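You operate a simulated robot arm through the tools that you are given. There is no shell and no other tool.

The job below is to be done with a simulated robot arm. You get a single attempt, and the scene is never put back.

TASK
Put things in order on the top of the low bench. At the end: the red torque key from the top of the low bench is on the brown carton (marked "CAPS"); the pink counter cartridge from the top of the low bench is on the grey tray; the red plug is on the black grade plate; the orange felt dauber from the top of the low bench stands where the pink counter cartridge stood; whatever was shut is shut again. Leave all else as you found it, and nothing knocked over. Set down upright: counter cartridge.

Only the result counts: the job must be done as asked and must still hold three seconds after the hand-in. Knocking over, shifting, dropping, spilling or breaking anything else fails it. A push-on lid holds only when it is set on centred and level and pressed home; a screw cap is set on level and turned clockwise until tight.

THE ROBOT
A 6-joint arm with a two-finger parallel gripper, fixed in place. Base frame: the origin is at the foot of the arm, x ahead of it, y to its left, z up; the work surface is at about z = 800. Units: mm, degrees, N and s.
With the tool pointing down near the work surface it reaches from about 260 to 680 mm from the base axis. Its first joint turns from -66.0 to 66.0 degrees. Payload 2.9 kg.
The tool frame sits at the grasp point between the pads (the TCP): z along the fingers, y along the line on which they close. The tips reach 30 mm beyond it. The gripper opens to 110 mm. The fingers are 20 mm wide and 10 mm thick; the gripper's body (48 by 112 mm) begins 55 mm behind the TCP.
Orientation is that of the tool frame in the base frame, as a unit quaternion [x, y, z, w]. With the fingers straight down and closing along the base's y, the tool's x points along the base's -x, its y along +y and its z along -z.

THE INTERFACE
- The arm moves only by the tool servo_tool. Its argument "rows" is one flat list of numbers, 6 for each row, row after row: the shift along the base's x, y, z in mm, then the turn, a rotation vector about the base's x, y, z in degrees. In form: [dx, dy, dz, ax, ay, az, dx, dy, dz, ax, ay, az, ...]. A call has 1 to 20 rows; each row shifts and turns the commanded pose from where the row before left it. "jaw" is the closure, from 0 (fully open) to 1 (shut), set as the call begins (left out, the last holds). Rows are played at 5 a second. More than 50 mm and 8.6 degrees between two rows, or a gripper value outside its range, and nothing of the call is played. Where a pose cannot be reached the arm comes as near as it can. A force on the tool above 40 N (or 10 N above the force at the start of the call, whichever is more), or a blocked arm, ends the call early, and 0.2 s more pass. The fingers move at their own pace (about 108 mm/s each) and stop on an object; they squeeze with about 34 N. The grip force told is the motor's: it shows also when the fingers shut on nothing. Time passes only in rows, and 0.2 s behind the last, so rows that do not move let the fingers close. It gives the time, the measured TCP pose, the force on the tool (base axes), the opening and the grip force at its end, in the units of the frame above (readings bear some noise), with the torque about the TCP (base axes, N m) and any sound that the robot's microphone picked up.
- Cameras (640 x 400 px; columns grow to the right, rows downward): "scene" is fixed at [83.1, 440.9, 1376.9]; the picture's right is [-0.68, -0.73, 0.00], its down [-0.46, 0.43, -0.78] and it looks along [0.57, -0.53, -0.63] (base axes); focal length 261 px, centre (320, 200). "wrist" rides on the gripper at [72, 17, -103] in the tool frame; the picture's right is [-0.23, 0.97, 0.00], its down [-0.76, -0.18, -0.62] and it looks along [-0.61, -0.14, 0.78] (tool axes); focal length 222 px, centre (320, 200). There is no depth. A picture from a camera that has moved, and an enlarged one, comes with that camera's place and axes in the base frame and with its lens.
- grab_frame(camera): a new picture of that camera. No time passes.
- inspect(camera, box): a new picture of the part [left, top, right, bottom] of that camera's present view, enlarged. No time passes.
- finish_job(): hands the job in; it is judged then, once.

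Nothing tells you positions but the pictures and the camera data. Unless the task says otherwise, let go and move clear before handing in.

The tools are called after "Emit:" by a JSON object that holds its "fn" and its "kwargs". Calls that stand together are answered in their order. servo_tool: Moves the arm, as the interface text tells. Its arguments: {"type":"object","properties":{"rows":{"type":"array","items":{"type":"number"}},"jaw":{"type":"number"}},"required":["rows"]} The other tools are called the same way: grab_frame (camera) takes a picture; inspect (camera, box) takes an enlarged picture of a part of a camera's view; finish_job () hands the job in.

At the start:

```text
clock: 0.0
position: [469.0, -34.7, 1174.1]
tcp_rot: [0.0, 1.0, 0.0, 0.0]
force: [0.2, 0.0, -0.8]
moment: [-0.02, 0.01, 0.02]
finger_gap: 110.1
gripper_force: 0.0
```

scene: 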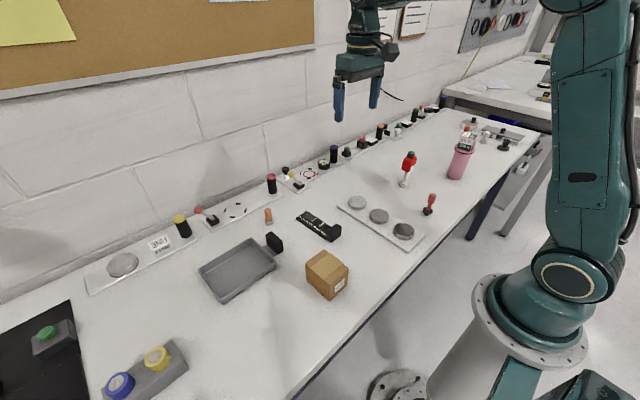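
wrist: 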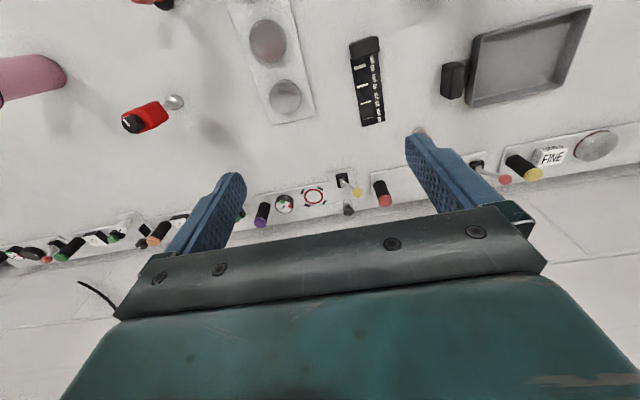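

I see a long bench with a carton, a grey tray, small tools and a pink cylinder, and I need a closer look before placing anything. I'll enlarge several parts of the scene.

Emit:
{"fn": "inspect", "kwargs": {"camera": "scene", "box": [380, 90, 540, 190]}}

Emit:
{"fn": "inspect", "kwargs": {"camera": "scene", "box": [320, 140, 480, 240]}}

Emit:
{"fn": "inspect", "kwargs": {"camera": "scene", "box": [190, 200, 350, 300]}}

Emit:
{"fn": "inspect", "kwargs": {"camera": "scene", "box": [0, 280, 192, 400]}}

Emit:
{"fn": "inspect", "kwargs": {"camera": "scene", "box": [80, 190, 240, 290]}}

Emit:
{"fn": "inspect", "kwargs": {"camera": "scene", "box": [240, 110, 400, 210]}}

```text
4.00 times, centred on (460, 140) of scene
camera zoom: at [83.1, 440.9, 1376.9], right [-0.68, -0.73, 0.0], down [-0.46, 0.43, -0.78], along [0.57, -0.53, -0.63], focal length 1043 px, centre (-240, 440)
```

zoom: 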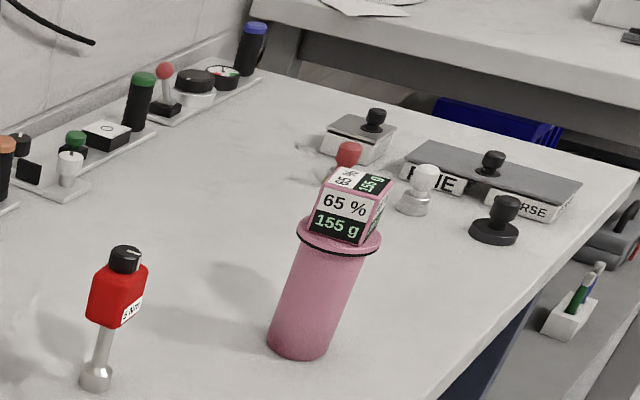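

```text
4.00 times, centred on (400, 190) of scene
camera zoom: at [83.1, 440.9, 1376.9], right [-0.68, -0.73, 0.0], down [-0.46, 0.43, -0.78], along [0.57, -0.53, -0.63], focal length 1043 px, centre (0, 240)
```

zoom: 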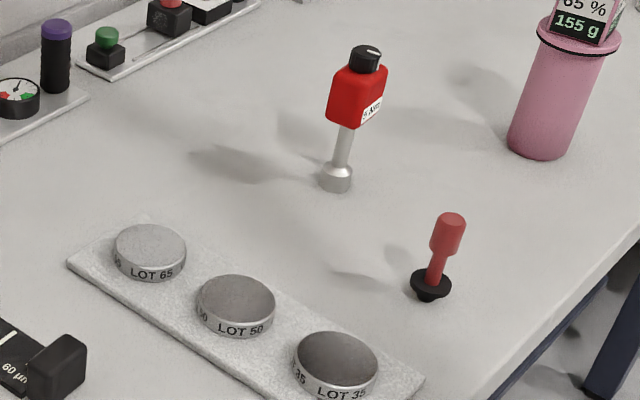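

```text
4.00 times, centred on (270, 250) of scene
camera zoom: at [83.1, 440.9, 1376.9], right [-0.68, -0.73, 0.0], down [-0.46, 0.43, -0.78], along [0.57, -0.53, -0.63], focal length 1043 px, centre (520, 0)
```

zoom: 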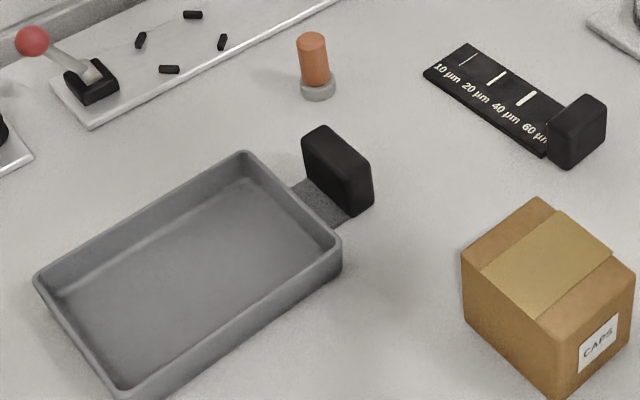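

```text
3.33 times, centred on (96, 340) of scene
camera zoom: at [83.1, 440.9, 1376.9], right [-0.68, -0.73, 0.0], down [-0.46, 0.43, -0.78], along [0.57, -0.53, -0.63], focal length 869 px, centre (1067, -267)
```

zoom: 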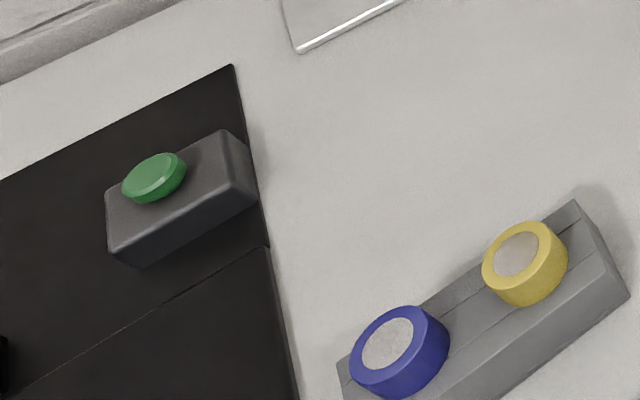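

```text
4.00 times, centred on (160, 240) of scene
camera zoom: at [83.1, 440.9, 1376.9], right [-0.68, -0.73, 0.0], down [-0.46, 0.43, -0.78], along [0.57, -0.53, -0.63], focal length 1043 px, centre (960, 40)
```

zoom: 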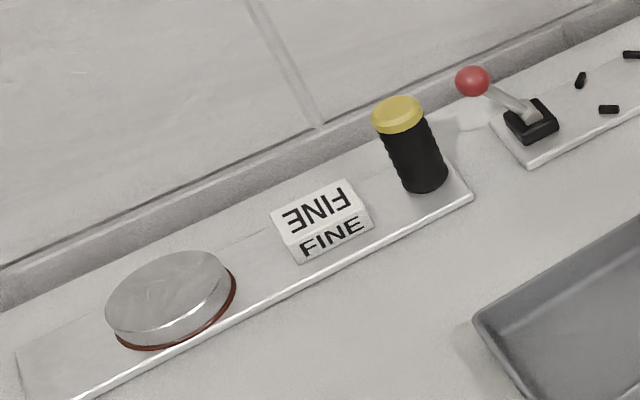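

```text
4.00 times, centred on (320, 160) of scene
camera zoom: at [83.1, 440.9, 1376.9], right [-0.68, -0.73, 0.0], down [-0.46, 0.43, -0.78], along [0.57, -0.53, -0.63], focal length 1043 px, centre (320, 360)
```

zoom: 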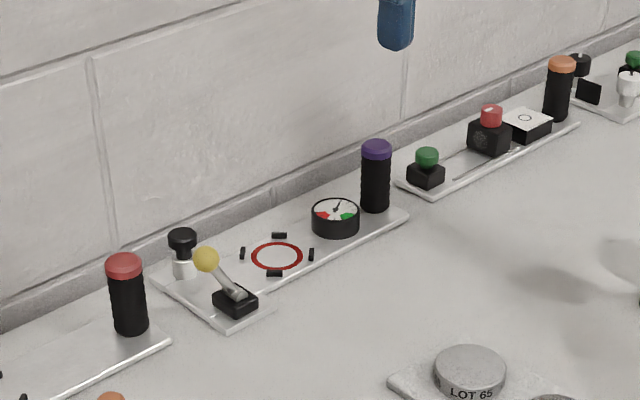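

The red torque key stands near (456,-337), the pink cartridge near (347,-528), a red plug-like piece near (315,-260), and the orange dauber near (629,151). I'll fly high toward the right-hand side to look at them with the wrist camera.

Emit:
{"fn": "servo_tool", "kwargs": {"rows": [-27, -37, -3, 0, 0, 0, -27, -37, -3, 0, 0, 0, -27, -37, -3, 0, 0, 0, -27, -37, -3, 0, 0, 0, -27, -37, -3, 0, 0, 0, -27, -37, -3, 0, 0, 0, -27, -37, -3, 0, 0, 0, -27, -37, -3, 0, 0, 0], "jaw": 0}}

Emit:
{"fn": "grab_frame", "kwargs": {"camera": "wrist"}}

Emit:
{"fn": "grab_frame", "kwargs": {"camera": "scene"}}

```text
clock: 1.8
position: [249.6, -334.2, 1145.9]
tcp_rot: [-0.001, 1.0, 0.001, 0.0]
force: [-0.9, -1.0, -0.9]
moment: [-0.02, -0.01, 0.01]
finger_gap: 109.9
gripper_force: 0.0
```

```text
taken
camera wrist: at [175.8, -317.0, 1250.6], right [0.23, 0.97, 0.0], down [0.76, -0.18, 0.62], along [0.61, -0.14, -0.78], focal length 222 px, centre (320, 200)
```

wrist: 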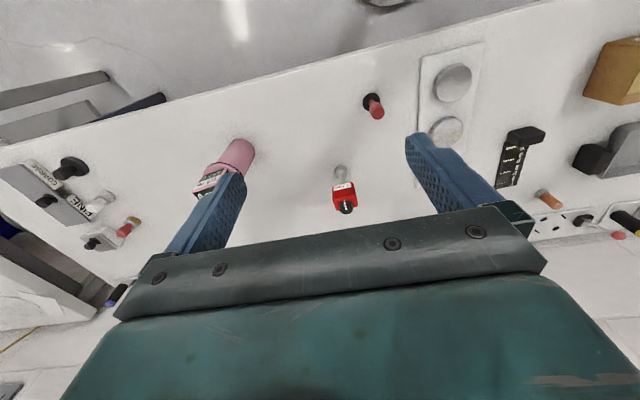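

```text
taken
```

scene: 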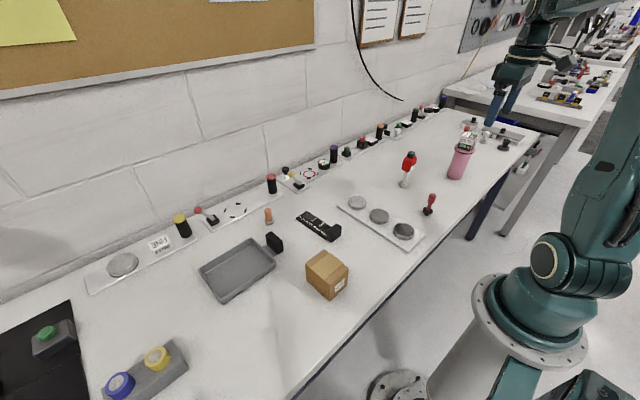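

Emit:
{"fn": "inspect", "kwargs": {"camera": "wrist", "box": [300, 80, 460, 220]}}

Emit:
{"fn": "inspect", "kwargs": {"camera": "wrist", "box": [180, 120, 280, 220]}}

Emit:
{"fn": "inspect", "kwargs": {"camera": "wrist", "box": [0, 140, 160, 260]}}

Emit:
{"fn": "inspect", "kwargs": {"camera": "wrist", "box": [480, 20, 640, 240]}}

```text
2.86 times, centred on (380, 150) of wrist
camera zoom: at [175.8, -317.0, 1250.6], right [0.23, 0.97, 0.0], down [0.76, -0.18, 0.62], along [0.61, -0.14, -0.78], focal length 635 px, centre (149, 343)
```

zoom: 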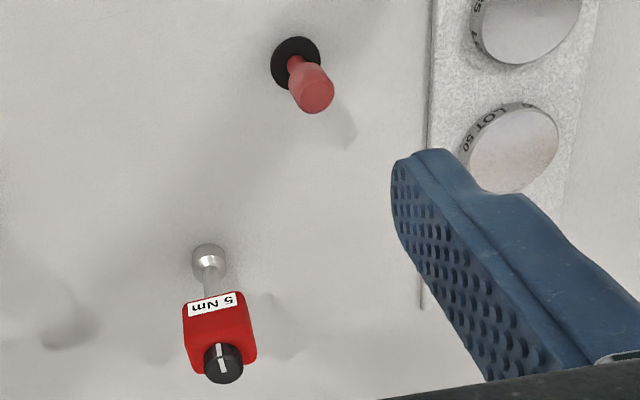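

```text
4.00 times, centred on (230, 170) of wrist
camera zoom: at [175.8, -317.0, 1250.6], right [0.23, 0.97, 0.0], down [0.76, -0.18, 0.62], along [0.61, -0.14, -0.78], focal length 888 px, centre (680, 320)
```

zoom: 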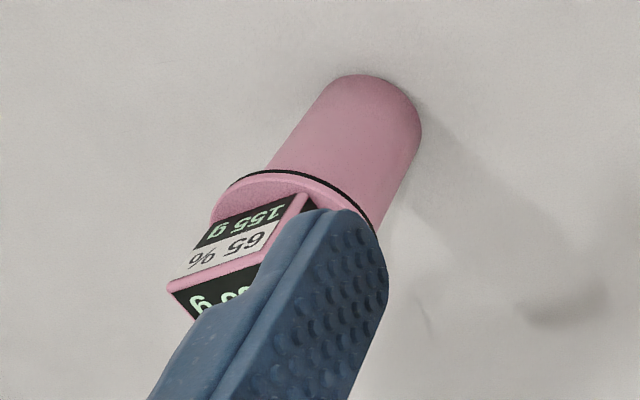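

```text
3.33 times, centred on (80, 200) of wrist
camera zoom: at [175.8, -317.0, 1250.6], right [0.23, 0.97, 0.0], down [0.76, -0.18, 0.62], along [0.61, -0.14, -0.78], focal length 740 px, centre (1120, 200)
```

zoom: 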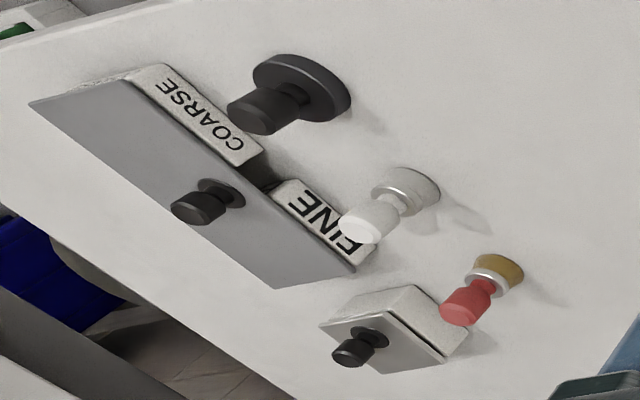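

```text
1.82 times, centred on (560, 130) of wrist
camera zoom: at [175.8, -317.0, 1250.6], right [0.23, 0.97, 0.0], down [0.76, -0.18, 0.62], along [0.61, -0.14, -0.78], focal length 404 px, centre (-116, 327)
```

zoom: 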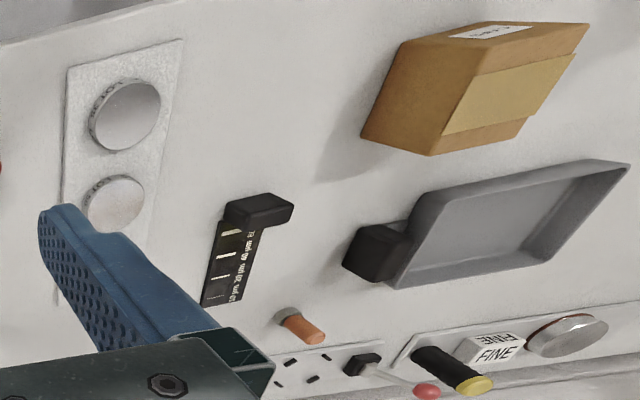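

The red piece with a black flange at about (315,-260) is likely the red plug, but I want to be sure and see if anything is closed. I'll move in for a closer view of it.

Emit:
{"fn": "servo_tool", "kwargs": {"rows": [-7, 19, -40, 0, 0, 0, -7, 19, -40, 0, 0, 0, -7, 19, -40, 0, 0, 0, -7, 19, -40, 0, 0, 0, -7, 19, -40, 0, 0, 0]}}

Emit:
{"fn": "grab_frame", "kwargs": {"camera": "wrist"}}

Emit:
{"fn": "inspect", "kwargs": {"camera": "wrist", "box": [220, 100, 420, 225]}}

```text
clock: 3.0
position: [217.6, -233.6, 948.4]
tcp_rot: [-0.001, 1.0, 0.0, 0.0]
force: [0.0, 0.6, -0.8]
moment: [0.02, -0.01, 0.02]
finger_gap: 110.1
gripper_force: 0.1
```

```text
taken
camera wrist: at [143.7, -217.6, 1053.4], right [0.23, 0.97, 0.0], down [0.76, -0.18, 0.62], along [0.61, -0.14, -0.78], focal length 222 px, centre (320, 200)
```

wrist: 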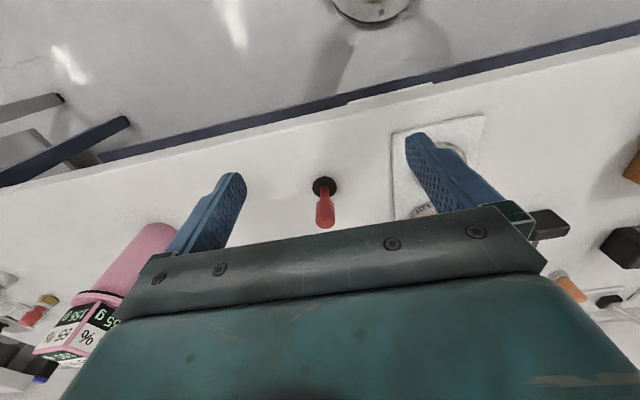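

```text
3.20 times, centred on (320, 162) of wrist
camera zoom: at [143.7, -217.6, 1053.4], right [0.23, 0.97, 0.0], down [0.76, -0.18, 0.62], along [0.61, -0.14, -0.78], focal length 711 px, centre (320, 320)
```

zoom: 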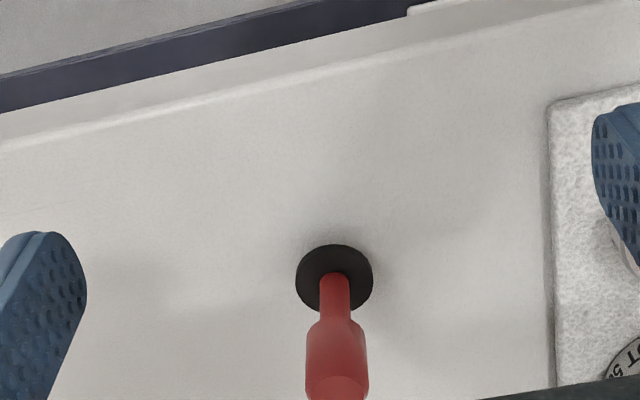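

The red piece stands on the bench on a black flange. Before I settle on it as the "red plug", I'll check the rest of the scene for closed containers or lookalikes.

Emit:
{"fn": "inspect", "kwargs": {"camera": "scene", "box": [520, 30, 640, 130]}}

Emit:
{"fn": "inspect", "kwargs": {"camera": "scene", "box": [415, 180, 455, 220]}}

Emit:
{"fn": "inspect", "kwargs": {"camera": "scene", "box": [290, 235, 370, 305]}}

Emit:
{"fn": "inspect", "kwargs": {"camera": "scene", "box": [330, 185, 430, 255]}}

Emit:
{"fn": "inspect", "kwargs": {"camera": "scene", "box": [480, 100, 600, 200]}}

Emit:
{"fn": "inspect", "kwargs": {"camera": "scene", "box": [430, 110, 500, 190]}}

```text
4.00 times, centred on (580, 80) of scene
camera zoom: at [83.2, 440.9, 1376.9], right [-0.68, -0.73, 0.0], down [-0.46, 0.43, -0.78], along [0.57, -0.53, -0.63], focal length 1043 px, centre (-720, 680)
```

zoom: 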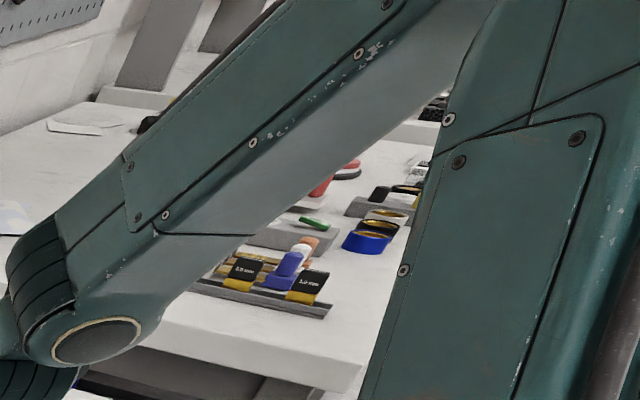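

```text
10.00 times, centred on (435, 200) of scene
camera zoom: at [83.2, 440.9, 1376.9], right [-0.68, -0.73, 0.0], down [-0.46, 0.43, -0.78], along [0.57, -0.53, -0.63], focal length 2608 px, centre (-830, 200)
```

zoom: 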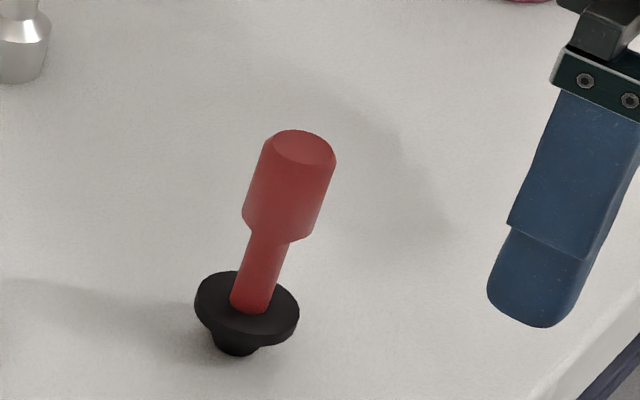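

```text
5.71 times, centred on (330, 270) of scene
camera zoom: at [83.2, 440.9, 1376.9], right [-0.68, -0.73, 0.0], down [-0.46, 0.43, -0.78], along [0.57, -0.53, -0.63], focal length 1490 px, centre (263, -200)
```

zoom: 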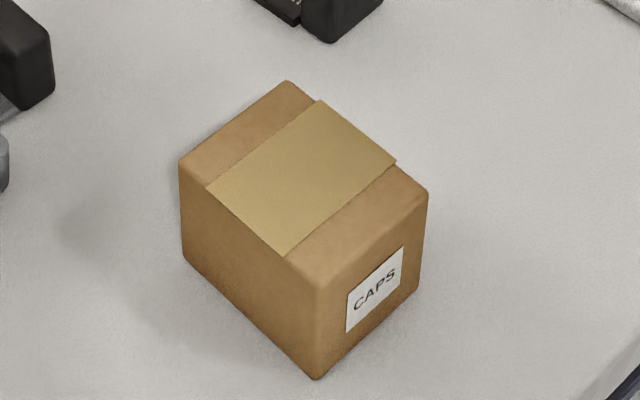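

```text
5.71 times, centred on (380, 220) of scene
camera zoom: at [83.2, 440.9, 1376.9], right [-0.68, -0.73, 0.0], down [-0.46, 0.43, -0.78], along [0.57, -0.53, -0.63], focal length 1490 px, centre (-23, 86)
```

zoom: 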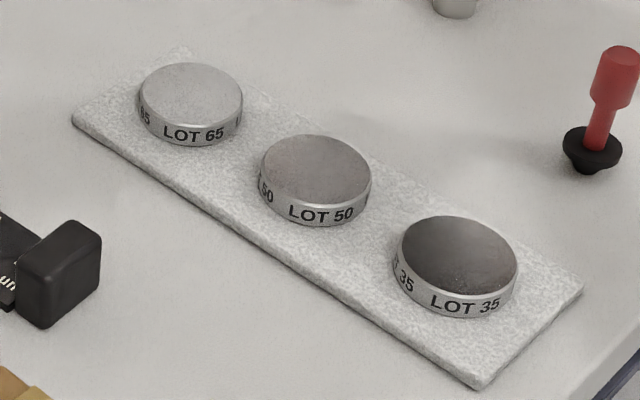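

```text
4.00 times, centred on (540, 150) of scene
camera zoom: at [83.2, 440.9, 1376.9], right [-0.68, -0.73, 0.0], down [-0.46, 0.43, -0.78], along [0.57, -0.53, -0.63], focal length 1043 px, centre (-560, 400)
```

zoom: 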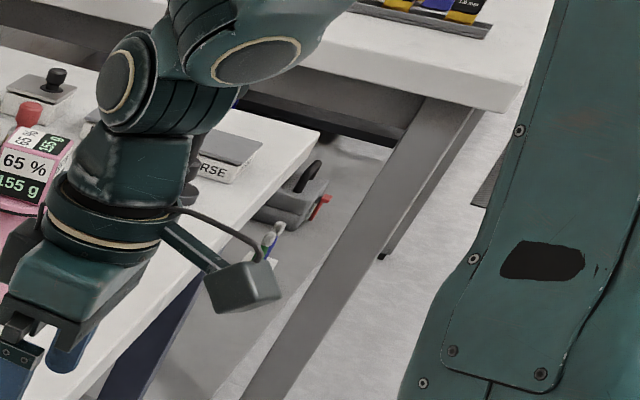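

```text
5.00 times, centred on (465, 150) of scene
camera zoom: at [83.2, 440.9, 1376.9], right [-0.68, -0.73, 0.0], down [-0.46, 0.43, -0.78], along [0.57, -0.53, -0.63], focal length 1304 px, centre (-405, 450)
```

zoom: 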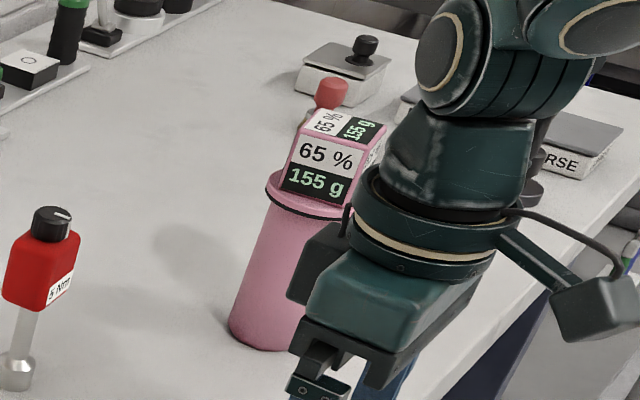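

Everything else closed is out of reach, and the red piece (narrow foot, flange, handle) fits a plug, so I take it as the red plug at about (320,-252). Next I'll look at the pink cartridge from above to learn its shape and yaw.

Emit:
{"fn": "servo_tool", "kwargs": {"rows": [0, 0, 45, 0, 0, 0, 0, 0, 45, 0, 0, 0, 0, 0, 45, 0, 0, 0, 12, -35, 3, 0, 0, 0, 12, -35, 3, 0, 0, 0, 12, -35, 3, 0, 0, 0, 12, -35, 3, 0, 0, 0, 12, -35, 3, 0, 0, 0, 12, -35, 3, 0, 0, 0, 12, -35, 3, 0, 0, 0]}}

Emit:
{"fn": "grab_frame", "kwargs": {"camera": "wrist"}}

Emit:
{"fn": "inspect", "kwargs": {"camera": "wrist", "box": [220, 80, 400, 200]}}

Emit:
{"fn": "grab_frame", "kwargs": {"camera": "scene"}}

```text
clock: 5.2
position: [302.4, -482.3, 1104.8]
tcp_rot: [0.0, 1.0, 0.0, 0.0]
force: [0.8, -0.6, -1.0]
moment: [0.04, 0.0, -0.07]
finger_gap: 110.0
gripper_force: 0.2
```

```text
taken
camera wrist: at [228.7, -466.5, 1208.3], right [0.23, 0.97, 0.0], down [0.76, -0.18, 0.62], along [0.61, -0.14, -0.78], focal length 222 px, centre (320, 200)
```

wrist: 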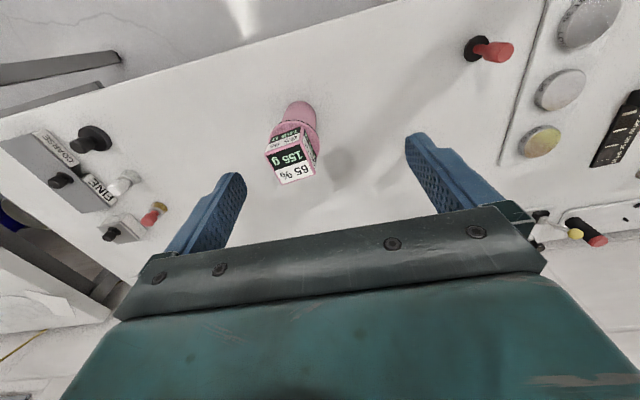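

```text
3.33 times, centred on (310, 140) of wrist
camera zoom: at [228.7, -466.5, 1208.3], right [0.23, 0.97, 0.0], down [0.76, -0.18, 0.62], along [0.61, -0.14, -0.78], focal length 740 px, centre (353, 400)
```

zoom: 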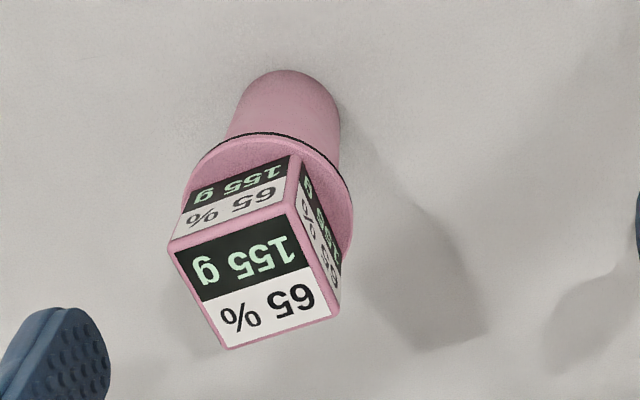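

```text
taken
```

scene: 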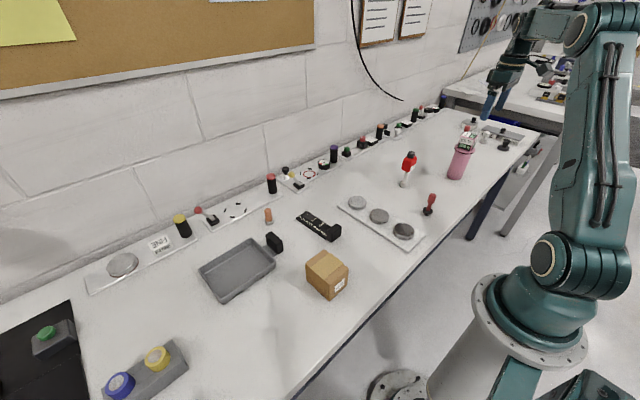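

The pink cartridge is upright at about (347,-528), with a ~45 mm cube head (yaw about +6°, top near z 980). I'll align over it and lower partway, then check the alignment.

Emit:
{"fn": "servo_tool", "kwargs": {"rows": [22, -22.5, -15, 0, 0, 3, 22.5, -22.5, -15, 0, 0, 3, 0, 0, -35, 0, 0, 0, 0, 0, -30, 0, 0, 0, 0, 0, 0, 0, 0, 0]}}

Emit:
{"fn": "grab_frame", "kwargs": {"camera": "wrist"}}

Emit:
{"fn": "inspect", "kwargs": {"camera": "scene", "box": [430, 90, 530, 190]}}

```text
clock: 6.4
position: [344.7, -527.6, 1010.3]
tcp_rot: [-0.052, 0.999, 0.0, 0.001]
force: [0.9, 0.2, 0.2]
moment: [-0.03, 0.04, 0.0]
finger_gap: 110.2
gripper_force: 0.1
```

```text
taken
camera wrist: at [271.3, -519.0, 1114.2], right [0.12, 0.99, 0.0], down [0.78, -0.1, 0.62], along [0.62, -0.08, -0.78], focal length 222 px, centre (320, 200)
```

wrist: 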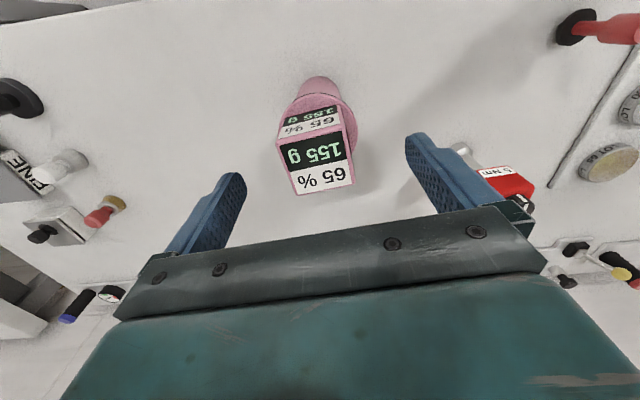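

```text
4.00 times, centred on (480, 140) of scene
camera zoom: at [83.1, 440.9, 1376.9], right [-0.68, -0.73, 0.0], down [-0.46, 0.43, -0.78], along [0.57, -0.53, -0.63], focal length 1043 px, centre (-320, 440)
```

zoom: 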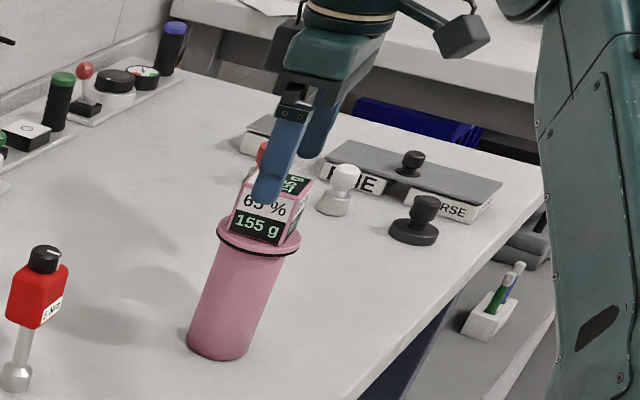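

The cube is centred about 3 mm ahead of the TCP. I'll correct for that, lower so the pads straddle the cube, and close.

Emit:
{"fn": "servo_tool", "kwargs": {"rows": [3, -1.5, 0, 0, 0, 1, 0, 0, -18, 0, 0, 0, 0, 0, -16, 0, 0, 0, 0, 0, 0, 0, 0, 0]}}

Emit:
{"fn": "inspect", "kwargs": {"camera": "scene", "box": [430, 90, 530, 190]}}

Emit:
{"fn": "grab_frame", "kwargs": {"camera": "wrist"}}

```text
clock: 7.4
position: [348.9, -527.6, 977.4]
tcp_rot: [-0.061, 0.998, 0.0, 0.0]
force: [0.1, -0.3, 0.6]
moment: [0.01, -0.04, -0.01]
finger_gap: 109.9
gripper_force: 0.1
```

```text
4.00 times, centred on (480, 140) of scene
camera zoom: at [83.1, 440.9, 1376.9], right [-0.68, -0.73, 0.0], down [-0.46, 0.43, -0.78], along [0.57, -0.53, -0.63], focal length 1043 px, centre (-320, 440)
```

zoom: 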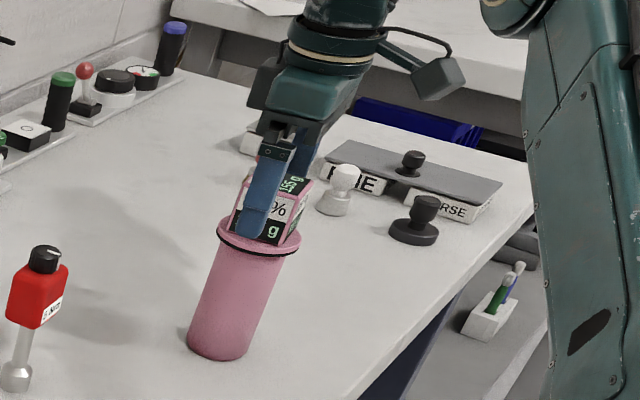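

```text
taken
camera wrist: at [274.3, -520.0, 1081.8], right [0.11, 0.99, 0.0], down [0.78, -0.08, 0.62], along [0.62, -0.07, -0.78], focal length 222 px, centre (320, 200)
```

wrist: 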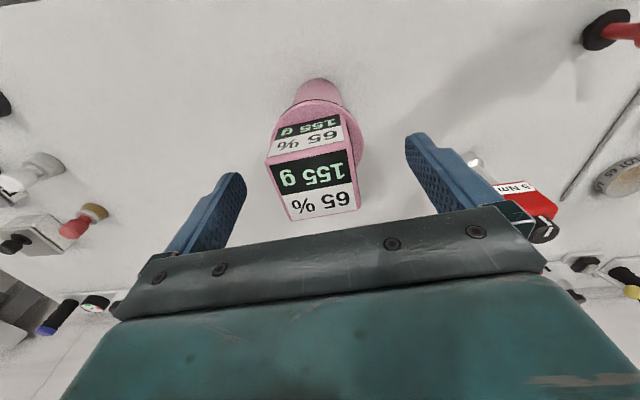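

The fingers straddle the cube head with clearance. Closing now.

Emit:
{"fn": "servo_tool", "kwargs": {"rows": [0, 0, 0, 0, 0, 0, 0, 0, 0, 0, 0, 0, 0, 0, 0, 0, 0, 0, 0, 0, 0, 0, 0, 0], "jaw": 1}}

Emit:
{"fn": "inspect", "kwargs": {"camera": "scene", "box": [430, 90, 530, 190]}}

Emit:
{"fn": "grab_frame", "kwargs": {"camera": "wrist"}}

```text
clock: 8.4
position: [348.4, -527.6, 978.3]
tcp_rot: [-0.061, 0.998, -0.001, 0.0]
force: [1.2, -0.1, 0.6]
moment: [-0.12, -0.02, -0.01]
finger_gap: 47.9
gripper_force: 33.9
```

```text
4.00 times, centred on (480, 140) of scene
camera zoom: at [83.2, 440.8, 1376.9], right [-0.68, -0.73, 0.0], down [-0.46, 0.43, -0.78], along [0.57, -0.53, -0.63], focal length 1043 px, centre (-320, 440)
```

zoom: 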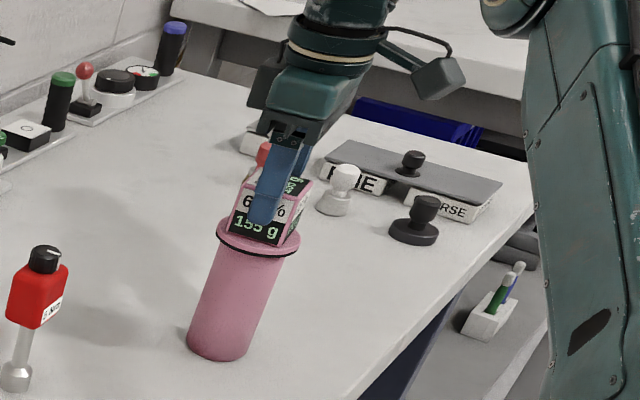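

```text
taken
camera wrist: at [274.2, -520.1, 1082.0], right [0.11, 0.99, 0.0], down [0.78, -0.08, 0.62], along [0.62, -0.07, -0.78], focal length 222 px, centre (320, 200)
```

wrist: 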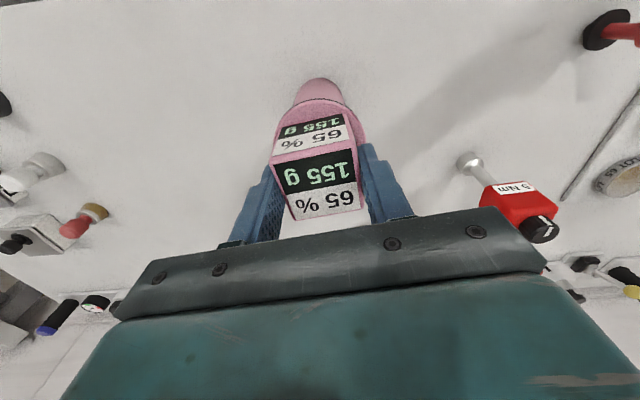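

The grip holds at 48 mm on the cube. I'll lift a little first to check the whole cartridge comes along.

Emit:
{"fn": "servo_tool", "kwargs": {"rows": [0, 0, 6, 0, 0, 0, 0, 0, 8, 0, 0, 0, 0, 0, 10, 0, 0, 0, 0, 0, 0, 0, 0, 0]}}

Emit:
{"fn": "inspect", "kwargs": {"camera": "scene", "box": [430, 90, 530, 190]}}

```text
clock: 9.4
position: [349.5, -528.1, 1002.4]
tcp_rot: [-0.061, 0.998, -0.001, 0.001]
force: [-0.2, 0.6, -3.3]
moment: [0.01, 0.01, 0.02]
finger_gap: 47.5
gripper_force: 34.0
```

```text
4.00 times, centred on (480, 140) of scene
camera zoom: at [83.2, 440.8, 1376.9], right [-0.68, -0.73, 0.0], down [-0.46, 0.43, -0.78], along [0.57, -0.53, -0.63], focal length 1043 px, centre (-320, 440)
```

zoom: 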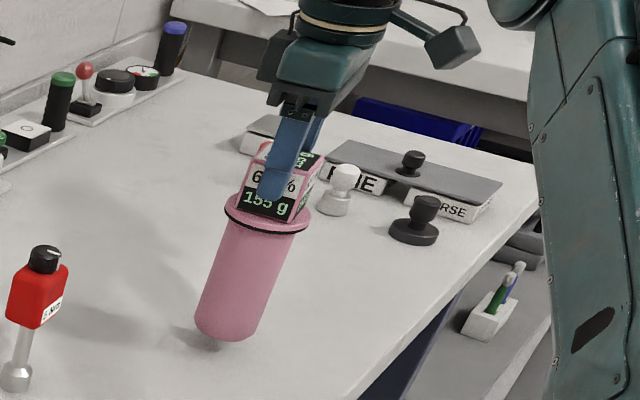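

The cartridge lifts cleanly and hangs straight; its bottom is about 178 mm below the TCP. I'll raise it above everything and carry it toward the tray, whose centre I take to be (532,311).

Emit:
{"fn": "servo_tool", "kwargs": {"rows": [0, 0, 30, 0, 0, 0, 0, 0, 38, 0, 0, 0, 0, 0, 38, 0, 0, 0, 0, 0, 32, 0, 0, 0, 5, 20, 0, 0, 0, 0, 9.2, 42, 0, 0, 0, 0, 9.2, 42, 0, 0, 0, 0, 9.2, 42, 0, 0, 0, 0, 9.2, 42, 0, 0, 0, 0, 9.2, 42, 0, 0, 0, 0, 9.2, 42, 0, 0, 0, 0, 9.2, 42, 0, 0, 0, 0, 9.2, 42, 0, 0, 0, 0, 9.2, 42, 0, 0, 0, 0, 9.2, 42, 0, 0, 0, 0, 9.2, 42, 0, 0, 0, 0, 9.2, 42, 0, 0, 0, 0, 9.2, 42, 0, 0, 0, 0, 9.2, 42, 0, 0, 0, 0, 5, 20, 0, 0, 0, 0]}}

Emit:
{"fn": "grab_frame", "kwargs": {"camera": "scene"}}

Emit:
{"fn": "grab_frame", "kwargs": {"camera": "wrist"}}

```text
clock: 13.6
position: [484.4, 105.3, 1123.6]
tcp_rot: [-0.061, 0.998, -0.001, 0.0]
force: [0.0, 0.7, -3.2]
moment: [0.0, -0.02, 0.0]
finger_gap: 47.9
gripper_force: 34.5
out of reach, approached as far as the arm can: row 4
```

```text
taken
```

scene: 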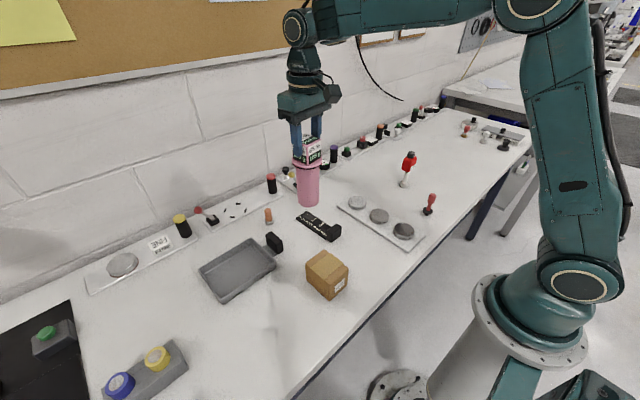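

```text
taken
camera wrist: at [409.8, 113.4, 1229.3], right [0.11, 0.99, 0.0], down [0.78, -0.08, 0.62], along [0.62, -0.07, -0.78], focal length 222 px, centre (320, 200)
```

wrist: 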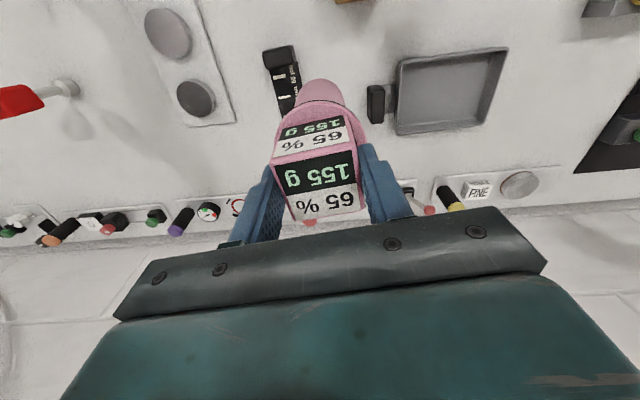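

The tray's centre measures about (529,313) from both cameras. I'll carry the cartridge over it and drop the height somewhat.

Emit:
{"fn": "servo_tool", "kwargs": {"rows": [7.5, 34.5, 0, 0, 0, 0, 7.5, 34.5, -10, 0, 0, 0, 7.5, 34.5, -15, 0, 0, 0, 7.5, 34.5, -15, 0, 0, 0, 7.5, 34.5, -10, 0, 0, 0, 7.5, 34.5, -10, 0, 0, 0, 0, 0, -20, 0, 0, 0, 0, 0, -10, 0, 0, 0, 0, 0, 0, 0, 0, 0]}}

Emit:
{"fn": "grab_frame", "kwargs": {"camera": "scene"}}

Emit:
{"fn": "inspect", "kwargs": {"camera": "scene", "box": [190, 200, 310, 300]}}

Emit:
{"fn": "grab_frame", "kwargs": {"camera": "wrist"}}

```text
clock: 15.6
position: [528.5, 313.4, 1035.9]
tcp_rot: [-0.061, 0.998, 0.0, -0.001]
force: [0.1, 0.8, -3.1]
moment: [-0.02, -0.03, -0.02]
finger_gap: 47.9
gripper_force: 33.6
```

```text
taken
```

scene: 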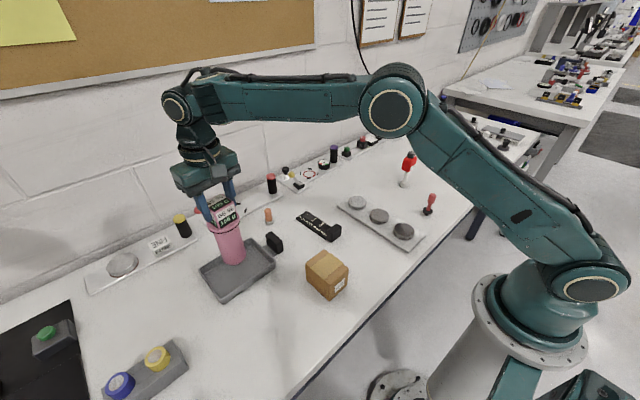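

```text
4.00 times, centred on (250, 250) of scene
camera zoom: at [83.2, 440.9, 1376.8], right [-0.68, -0.73, 0.0], down [-0.46, 0.43, -0.78], along [0.57, -0.53, -0.63], focal length 1043 px, centre (600, 0)
```

zoom: 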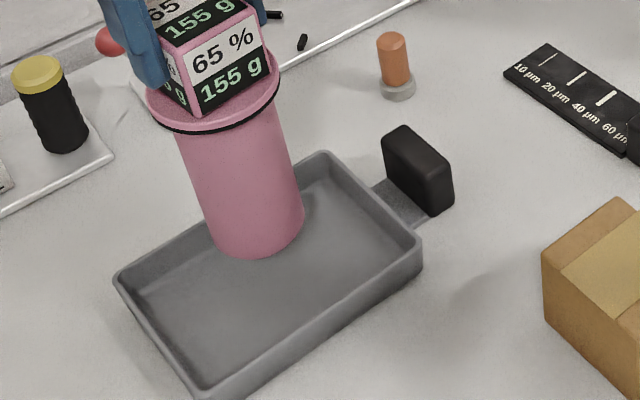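

```text
taken
camera wrist: at [454.5, 320.6, 1139.9], right [0.11, 0.99, 0.0], down [0.78, -0.08, 0.62], along [0.62, -0.07, -0.78], focal length 222 px, centre (320, 200)
```

wrist: 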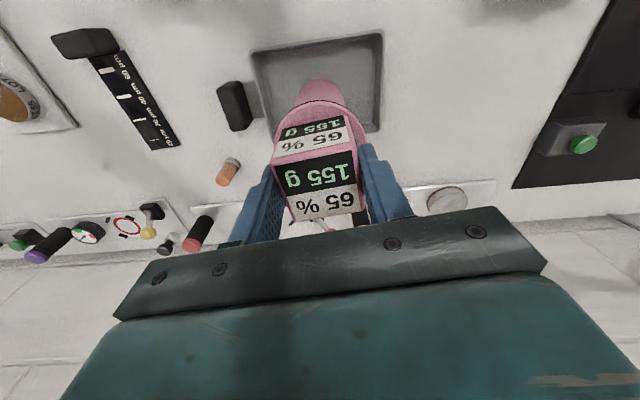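

The cartridge is over the tray centre with its bottom about 55 mm above the surface. I'll lower it, slowing near contact.

Emit:
{"fn": "servo_tool", "kwargs": {"rows": [0, 0, -20, 0, 0, 0, 0, 0, -15, 0, 0, 0, 0, 0, -6, 0, 0, 0, 0, 0, -3, 0, 0, 0, 0, 0, 0, 0, 0, 0]}}

Emit:
{"fn": "servo_tool", "kwargs": {"rows": [0, 0, -2, 0, 0, 0, 0, 0, 0, 0, 0, 0]}}

Emit:
{"fn": "inspect", "kwargs": {"camera": "scene", "box": [190, 200, 310, 300]}}

```text
clock: 16.8
position: [529.7, 312.9, 992.5]
tcp_rot: [-0.061, 0.998, -0.001, 0.0]
force: [0.2, 0.2, -2.6]
moment: [-0.01, -0.04, 0.02]
finger_gap: 47.6
gripper_force: 33.9
```

```text
clock: 17.4
position: [530.1, 312.5, 991.2]
tcp_rot: [-0.061, 0.998, 0.001, 0.0]
force: [-0.2, -0.1, -3.6]
moment: [0.02, -0.01, -0.01]
finger_gap: 47.8
gripper_force: 34.0
```

```text
4.00 times, centred on (250, 250) of scene
camera zoom: at [83.2, 440.9, 1376.8], right [-0.68, -0.73, 0.0], down [-0.46, 0.43, -0.78], along [0.57, -0.53, -0.63], focal length 1043 px, centre (600, 0)
```

zoom: 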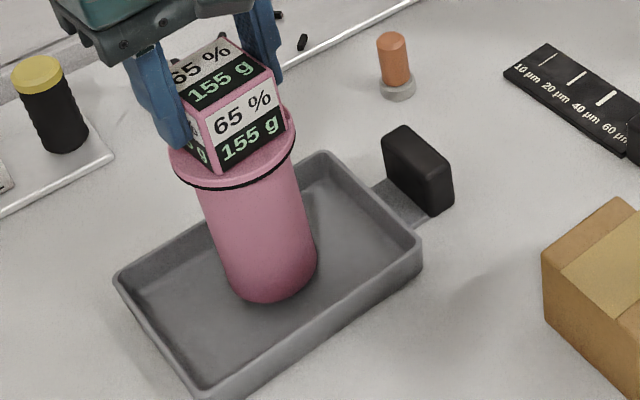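

It is nearly on the tray floor and not yet touching. I'll go down in small steps and watch the force.

Emit:
{"fn": "servo_tool", "kwargs": {"rows": [0, 0, -2, 0, 0, 0, 0, 0, 0, 0, 0, 0]}}

Emit:
{"fn": "servo_tool", "kwargs": {"rows": [0, 0, -2, 0, 0, 0, 0, 0, 0, 0, 0, 0]}}

Emit:
{"fn": "servo_tool", "kwargs": {"rows": [0, 0, -1.5, 0, 0, 0, 0, 0, 0, 0, 0, 0]}}

```text
clock: 18.0
position: [529.9, 313.6, 989.7]
tcp_rot: [-0.061, 0.998, 0.001, 0.0]
force: [-0.6, 0.4, -4.4]
moment: [-0.01, -0.01, 0.0]
finger_gap: 47.8
gripper_force: 34.5
```

```text
clock: 18.6
position: [529.5, 313.1, 986.1]
tcp_rot: [-0.061, 0.998, -0.001, 0.0]
force: [0.2, -0.3, -3.5]
moment: [0.01, -0.03, -0.03]
finger_gap: 47.5
gripper_force: 33.7
```

```text
clock: 19.2
position: [528.8, 313.0, 984.9]
tcp_rot: [-0.061, 0.998, 0.0, 0.0]
force: [-0.4, 0.2, -2.6]
moment: [0.0, -0.01, -0.01]
finger_gap: 48.0
gripper_force: 33.9
```

Emit:
{"fn": "servo_tool", "kwargs": {"rows": [0, 0, -1.5, 0, 0, 0, 0, 0, 0, 0, 0, 0]}}

Emit:
{"fn": "servo_tool", "kwargs": {"rows": [0, 0, -1.5, 0, 0, 0, 0, 0, 0, 0, 0, 0]}}

Emit:
{"fn": "inspect", "kwargs": {"camera": "scene", "box": [190, 200, 310, 300]}}

```text
clock: 19.8
position: [527.3, 312.1, 982.7]
tcp_rot: [-0.061, 0.998, 0.001, 0.0]
force: [-0.6, 0.0, -2.7]
moment: [-0.01, 0.01, -0.01]
finger_gap: 47.6
gripper_force: 33.7
```

```text
clock: 20.4
position: [528.3, 312.8, 981.8]
tcp_rot: [-0.061, 0.998, 0.0, 0.0]
force: [-3.7, -0.7, 8.9]
moment: [-0.03, 0.64, -0.01]
finger_gap: 47.8
gripper_force: 33.4
```

```text
4.00 times, centred on (250, 250) of scene
camera zoom: at [82.9, 440.8, 1376.9], right [-0.68, -0.73, 0.0], down [-0.46, 0.43, -0.78], along [0.57, -0.53, -0.63], focal length 1043 px, centre (600, 0)
```

zoom: 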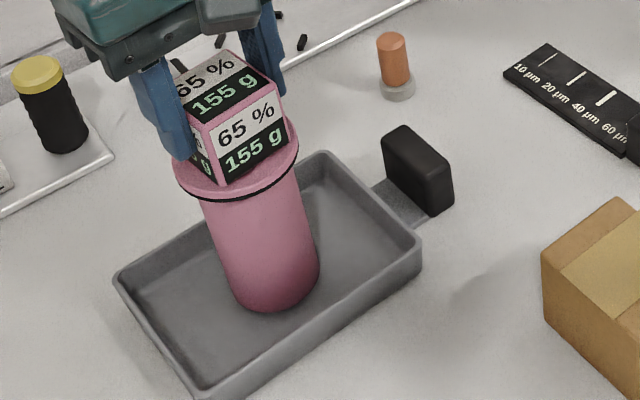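

Contact is confirmed with the tray floor. I'll relieve the pressure slightly, release, and rise straight up.

Emit:
{"fn": "servo_tool", "kwargs": {"rows": [0, 0, 0.5, 0, 0, 0, 0, 0, 0, 0, 0, 0]}}

Emit:
{"fn": "servo_tool", "kwargs": {"rows": [0, 0, 0, 0, 0, 0, 0, 0, 0, 0, 0, 0, 0, 0, 0, 0, 0, 0], "jaw": 0.2}}

Emit:
{"fn": "inspect", "kwargs": {"camera": "scene", "box": [190, 200, 310, 300]}}

Emit:
{"fn": "grab_frame", "kwargs": {"camera": "wrist"}}

```text
clock: 21.0
position: [527.8, 313.0, 983.0]
tcp_rot: [-0.062, 0.998, 0.0, 0.0]
force: [-3.4, 0.3, 9.7]
moment: [0.07, 0.49, 0.02]
finger_gap: 48.0
gripper_force: 33.6
```

```text
clock: 21.8
position: [528.0, 313.0, 982.5]
tcp_rot: [-0.061, 0.998, 0.0, -0.001]
force: [0.1, 0.4, 0.3]
moment: [0.0, 0.02, -0.02]
finger_gap: 87.7
gripper_force: 0.0
```

```text
4.00 times, centred on (250, 250) of scene
camera zoom: at [83.1, 440.9, 1376.9], right [-0.68, -0.73, 0.0], down [-0.46, 0.43, -0.78], along [0.57, -0.53, -0.63], focal length 1043 px, centre (600, 0)
```

zoom: 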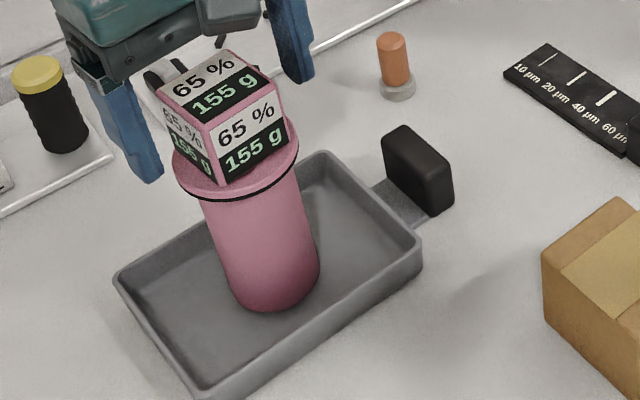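

```text
taken
camera wrist: at [453.5, 320.2, 1085.9], right [0.11, 0.99, 0.0], down [0.78, -0.08, 0.62], along [0.62, -0.07, -0.78], focal length 222 px, centre (320, 200)
```

wrist: 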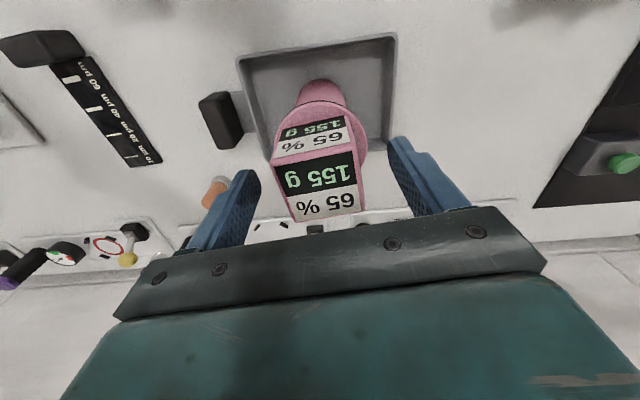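

The cartridge stands in the tray. I'll rise clear and move to view the orange dauber.

Emit:
{"fn": "servo_tool", "kwargs": {"rows": [0, 0, 20, 0, 0, 0, 0, 0, 35, 0, 0, 0, 0, 0, 35, 0, 0, 0, 2, -35, 0, 0, 0, 0, 2, -35, 0, 0, 0, 0, 2, -35, 0, 0, 0, 0, 2, -35, 0, 0, 0, 0, 2, -35, 0, 0, 0, 0, 0, 0, -35, 0, 0, -3, 0, 0, -35, 0, 0, -4, 0, 0, 0, 0, 0, 0]}}

Emit:
{"fn": "grab_frame", "kwargs": {"camera": "wrist"}}

Emit:
{"fn": "inspect", "kwargs": {"camera": "wrist", "box": [260, 100, 420, 200]}}

Emit:
{"fn": "grab_frame", "kwargs": {"camera": "scene"}}

```text
clock: 24.2
position: [539.0, 139.9, 1002.5]
tcp_rot: [0.0, 1.0, 0.001, 0.0]
force: [-0.2, 0.1, 0.4]
moment: [0.03, 0.01, -0.02]
finger_gap: 87.8
gripper_force: 0.1
```

```text
taken
camera wrist: at [465.1, 157.5, 1107.2], right [0.23, 0.97, 0.0], down [0.76, -0.18, 0.62], along [0.61, -0.14, -0.78], focal length 222 px, centre (320, 200)
```

wrist: 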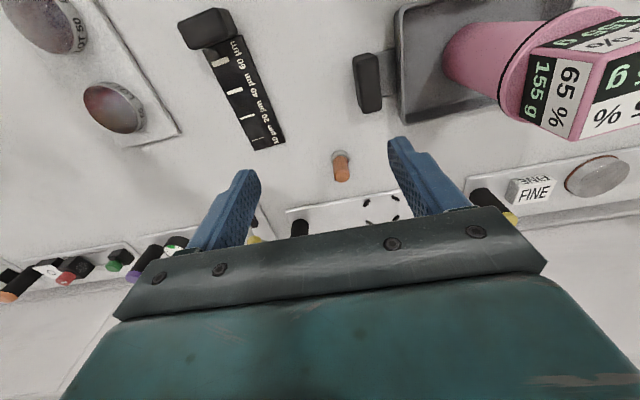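

```text
4.00 times, centred on (340, 150) of wrist
camera zoom: at [465.1, 157.5, 1107.2], right [0.23, 0.97, 0.0], down [0.76, -0.18, 0.62], along [0.61, -0.14, -0.78], focal length 888 px, centre (240, 400)
```

zoom: 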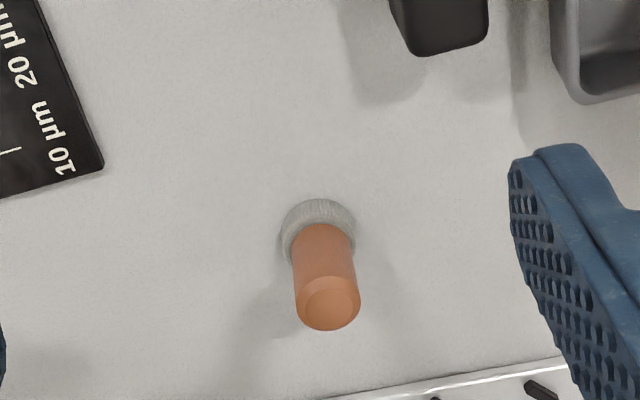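

```text
taken
```

scene: 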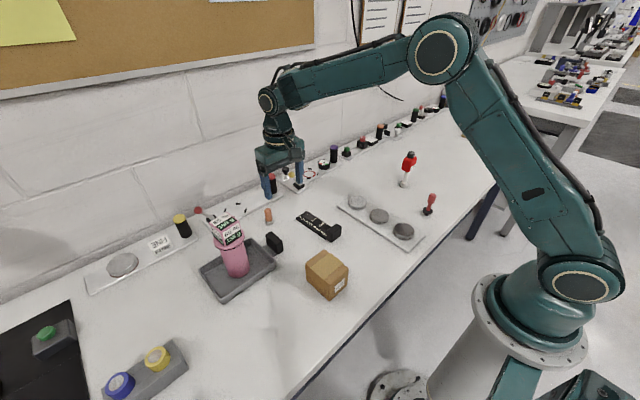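

The dauber stands at about (630,150), roughly 54 mm tall with a 22 mm handle on a 28 mm felt base. I'll move above it and lower most of the way, then check.

Emit:
{"fn": "servo_tool", "kwargs": {"rows": [31, 3.5, -10, 0, 0, 0, 31, 3.5, -10, 0, 0, 0, 30, 3, -10, 0, 0, 0, 0, 0, -35, 0, 0, 0, 0, 0, -32, 0, 0, 0, 0, 0, 0, 0, 0, 0], "jaw": 0.4}}

Emit:
{"fn": "grab_frame", "kwargs": {"camera": "wrist"}}

Emit:
{"fn": "inspect", "kwargs": {"camera": "wrist", "box": [240, 80, 400, 220]}}

Emit:
{"fn": "inspect", "kwargs": {"camera": "scene", "box": [230, 170, 310, 230]}}

```text
clock: 25.6
position: [630.2, 146.7, 904.9]
tcp_rot: [-0.001, 1.0, 0.0, 0.001]
force: [-0.3, 0.5, -0.3]
moment: [0.02, 0.0, 0.0]
finger_gap: 65.9
gripper_force: 0.1
```

```text
taken
camera wrist: at [556.0, 163.1, 1009.9], right [0.23, 0.97, 0.0], down [0.76, -0.18, 0.62], along [0.61, -0.14, -0.78], focal length 222 px, centre (320, 200)
```

wrist: 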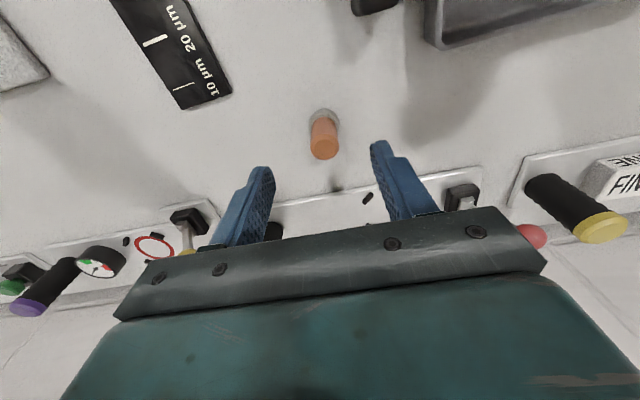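

```text
2.86 times, centred on (320, 150) of wrist
camera zoom: at [556.0, 163.1, 1009.9], right [0.23, 0.97, 0.0], down [0.76, -0.18, 0.62], along [0.61, -0.14, -0.78], focal length 635 px, centre (320, 343)
```

zoom: 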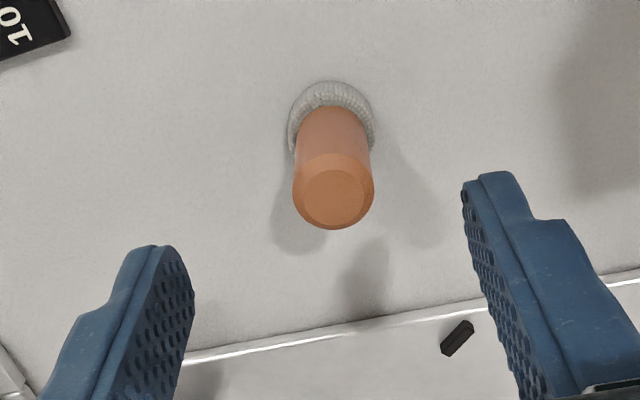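

```text
6.67 times, centred on (270, 200) of scene
camera zoom: at [83.2, 440.9, 1376.9], right [-0.68, -0.73, 0.0], down [-0.46, 0.43, -0.78], along [0.57, -0.53, -0.63], focal length 1739 px, centre (653, 200)
```

zoom: 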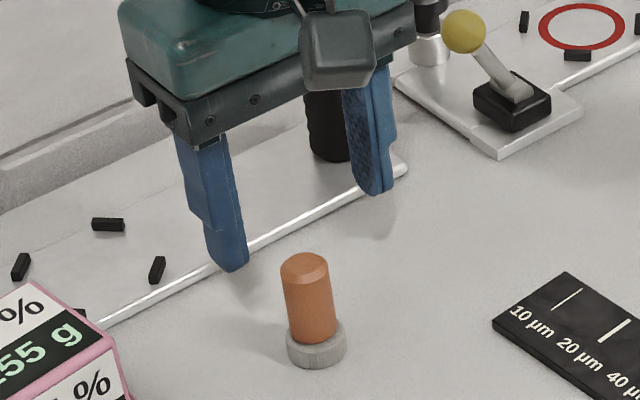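

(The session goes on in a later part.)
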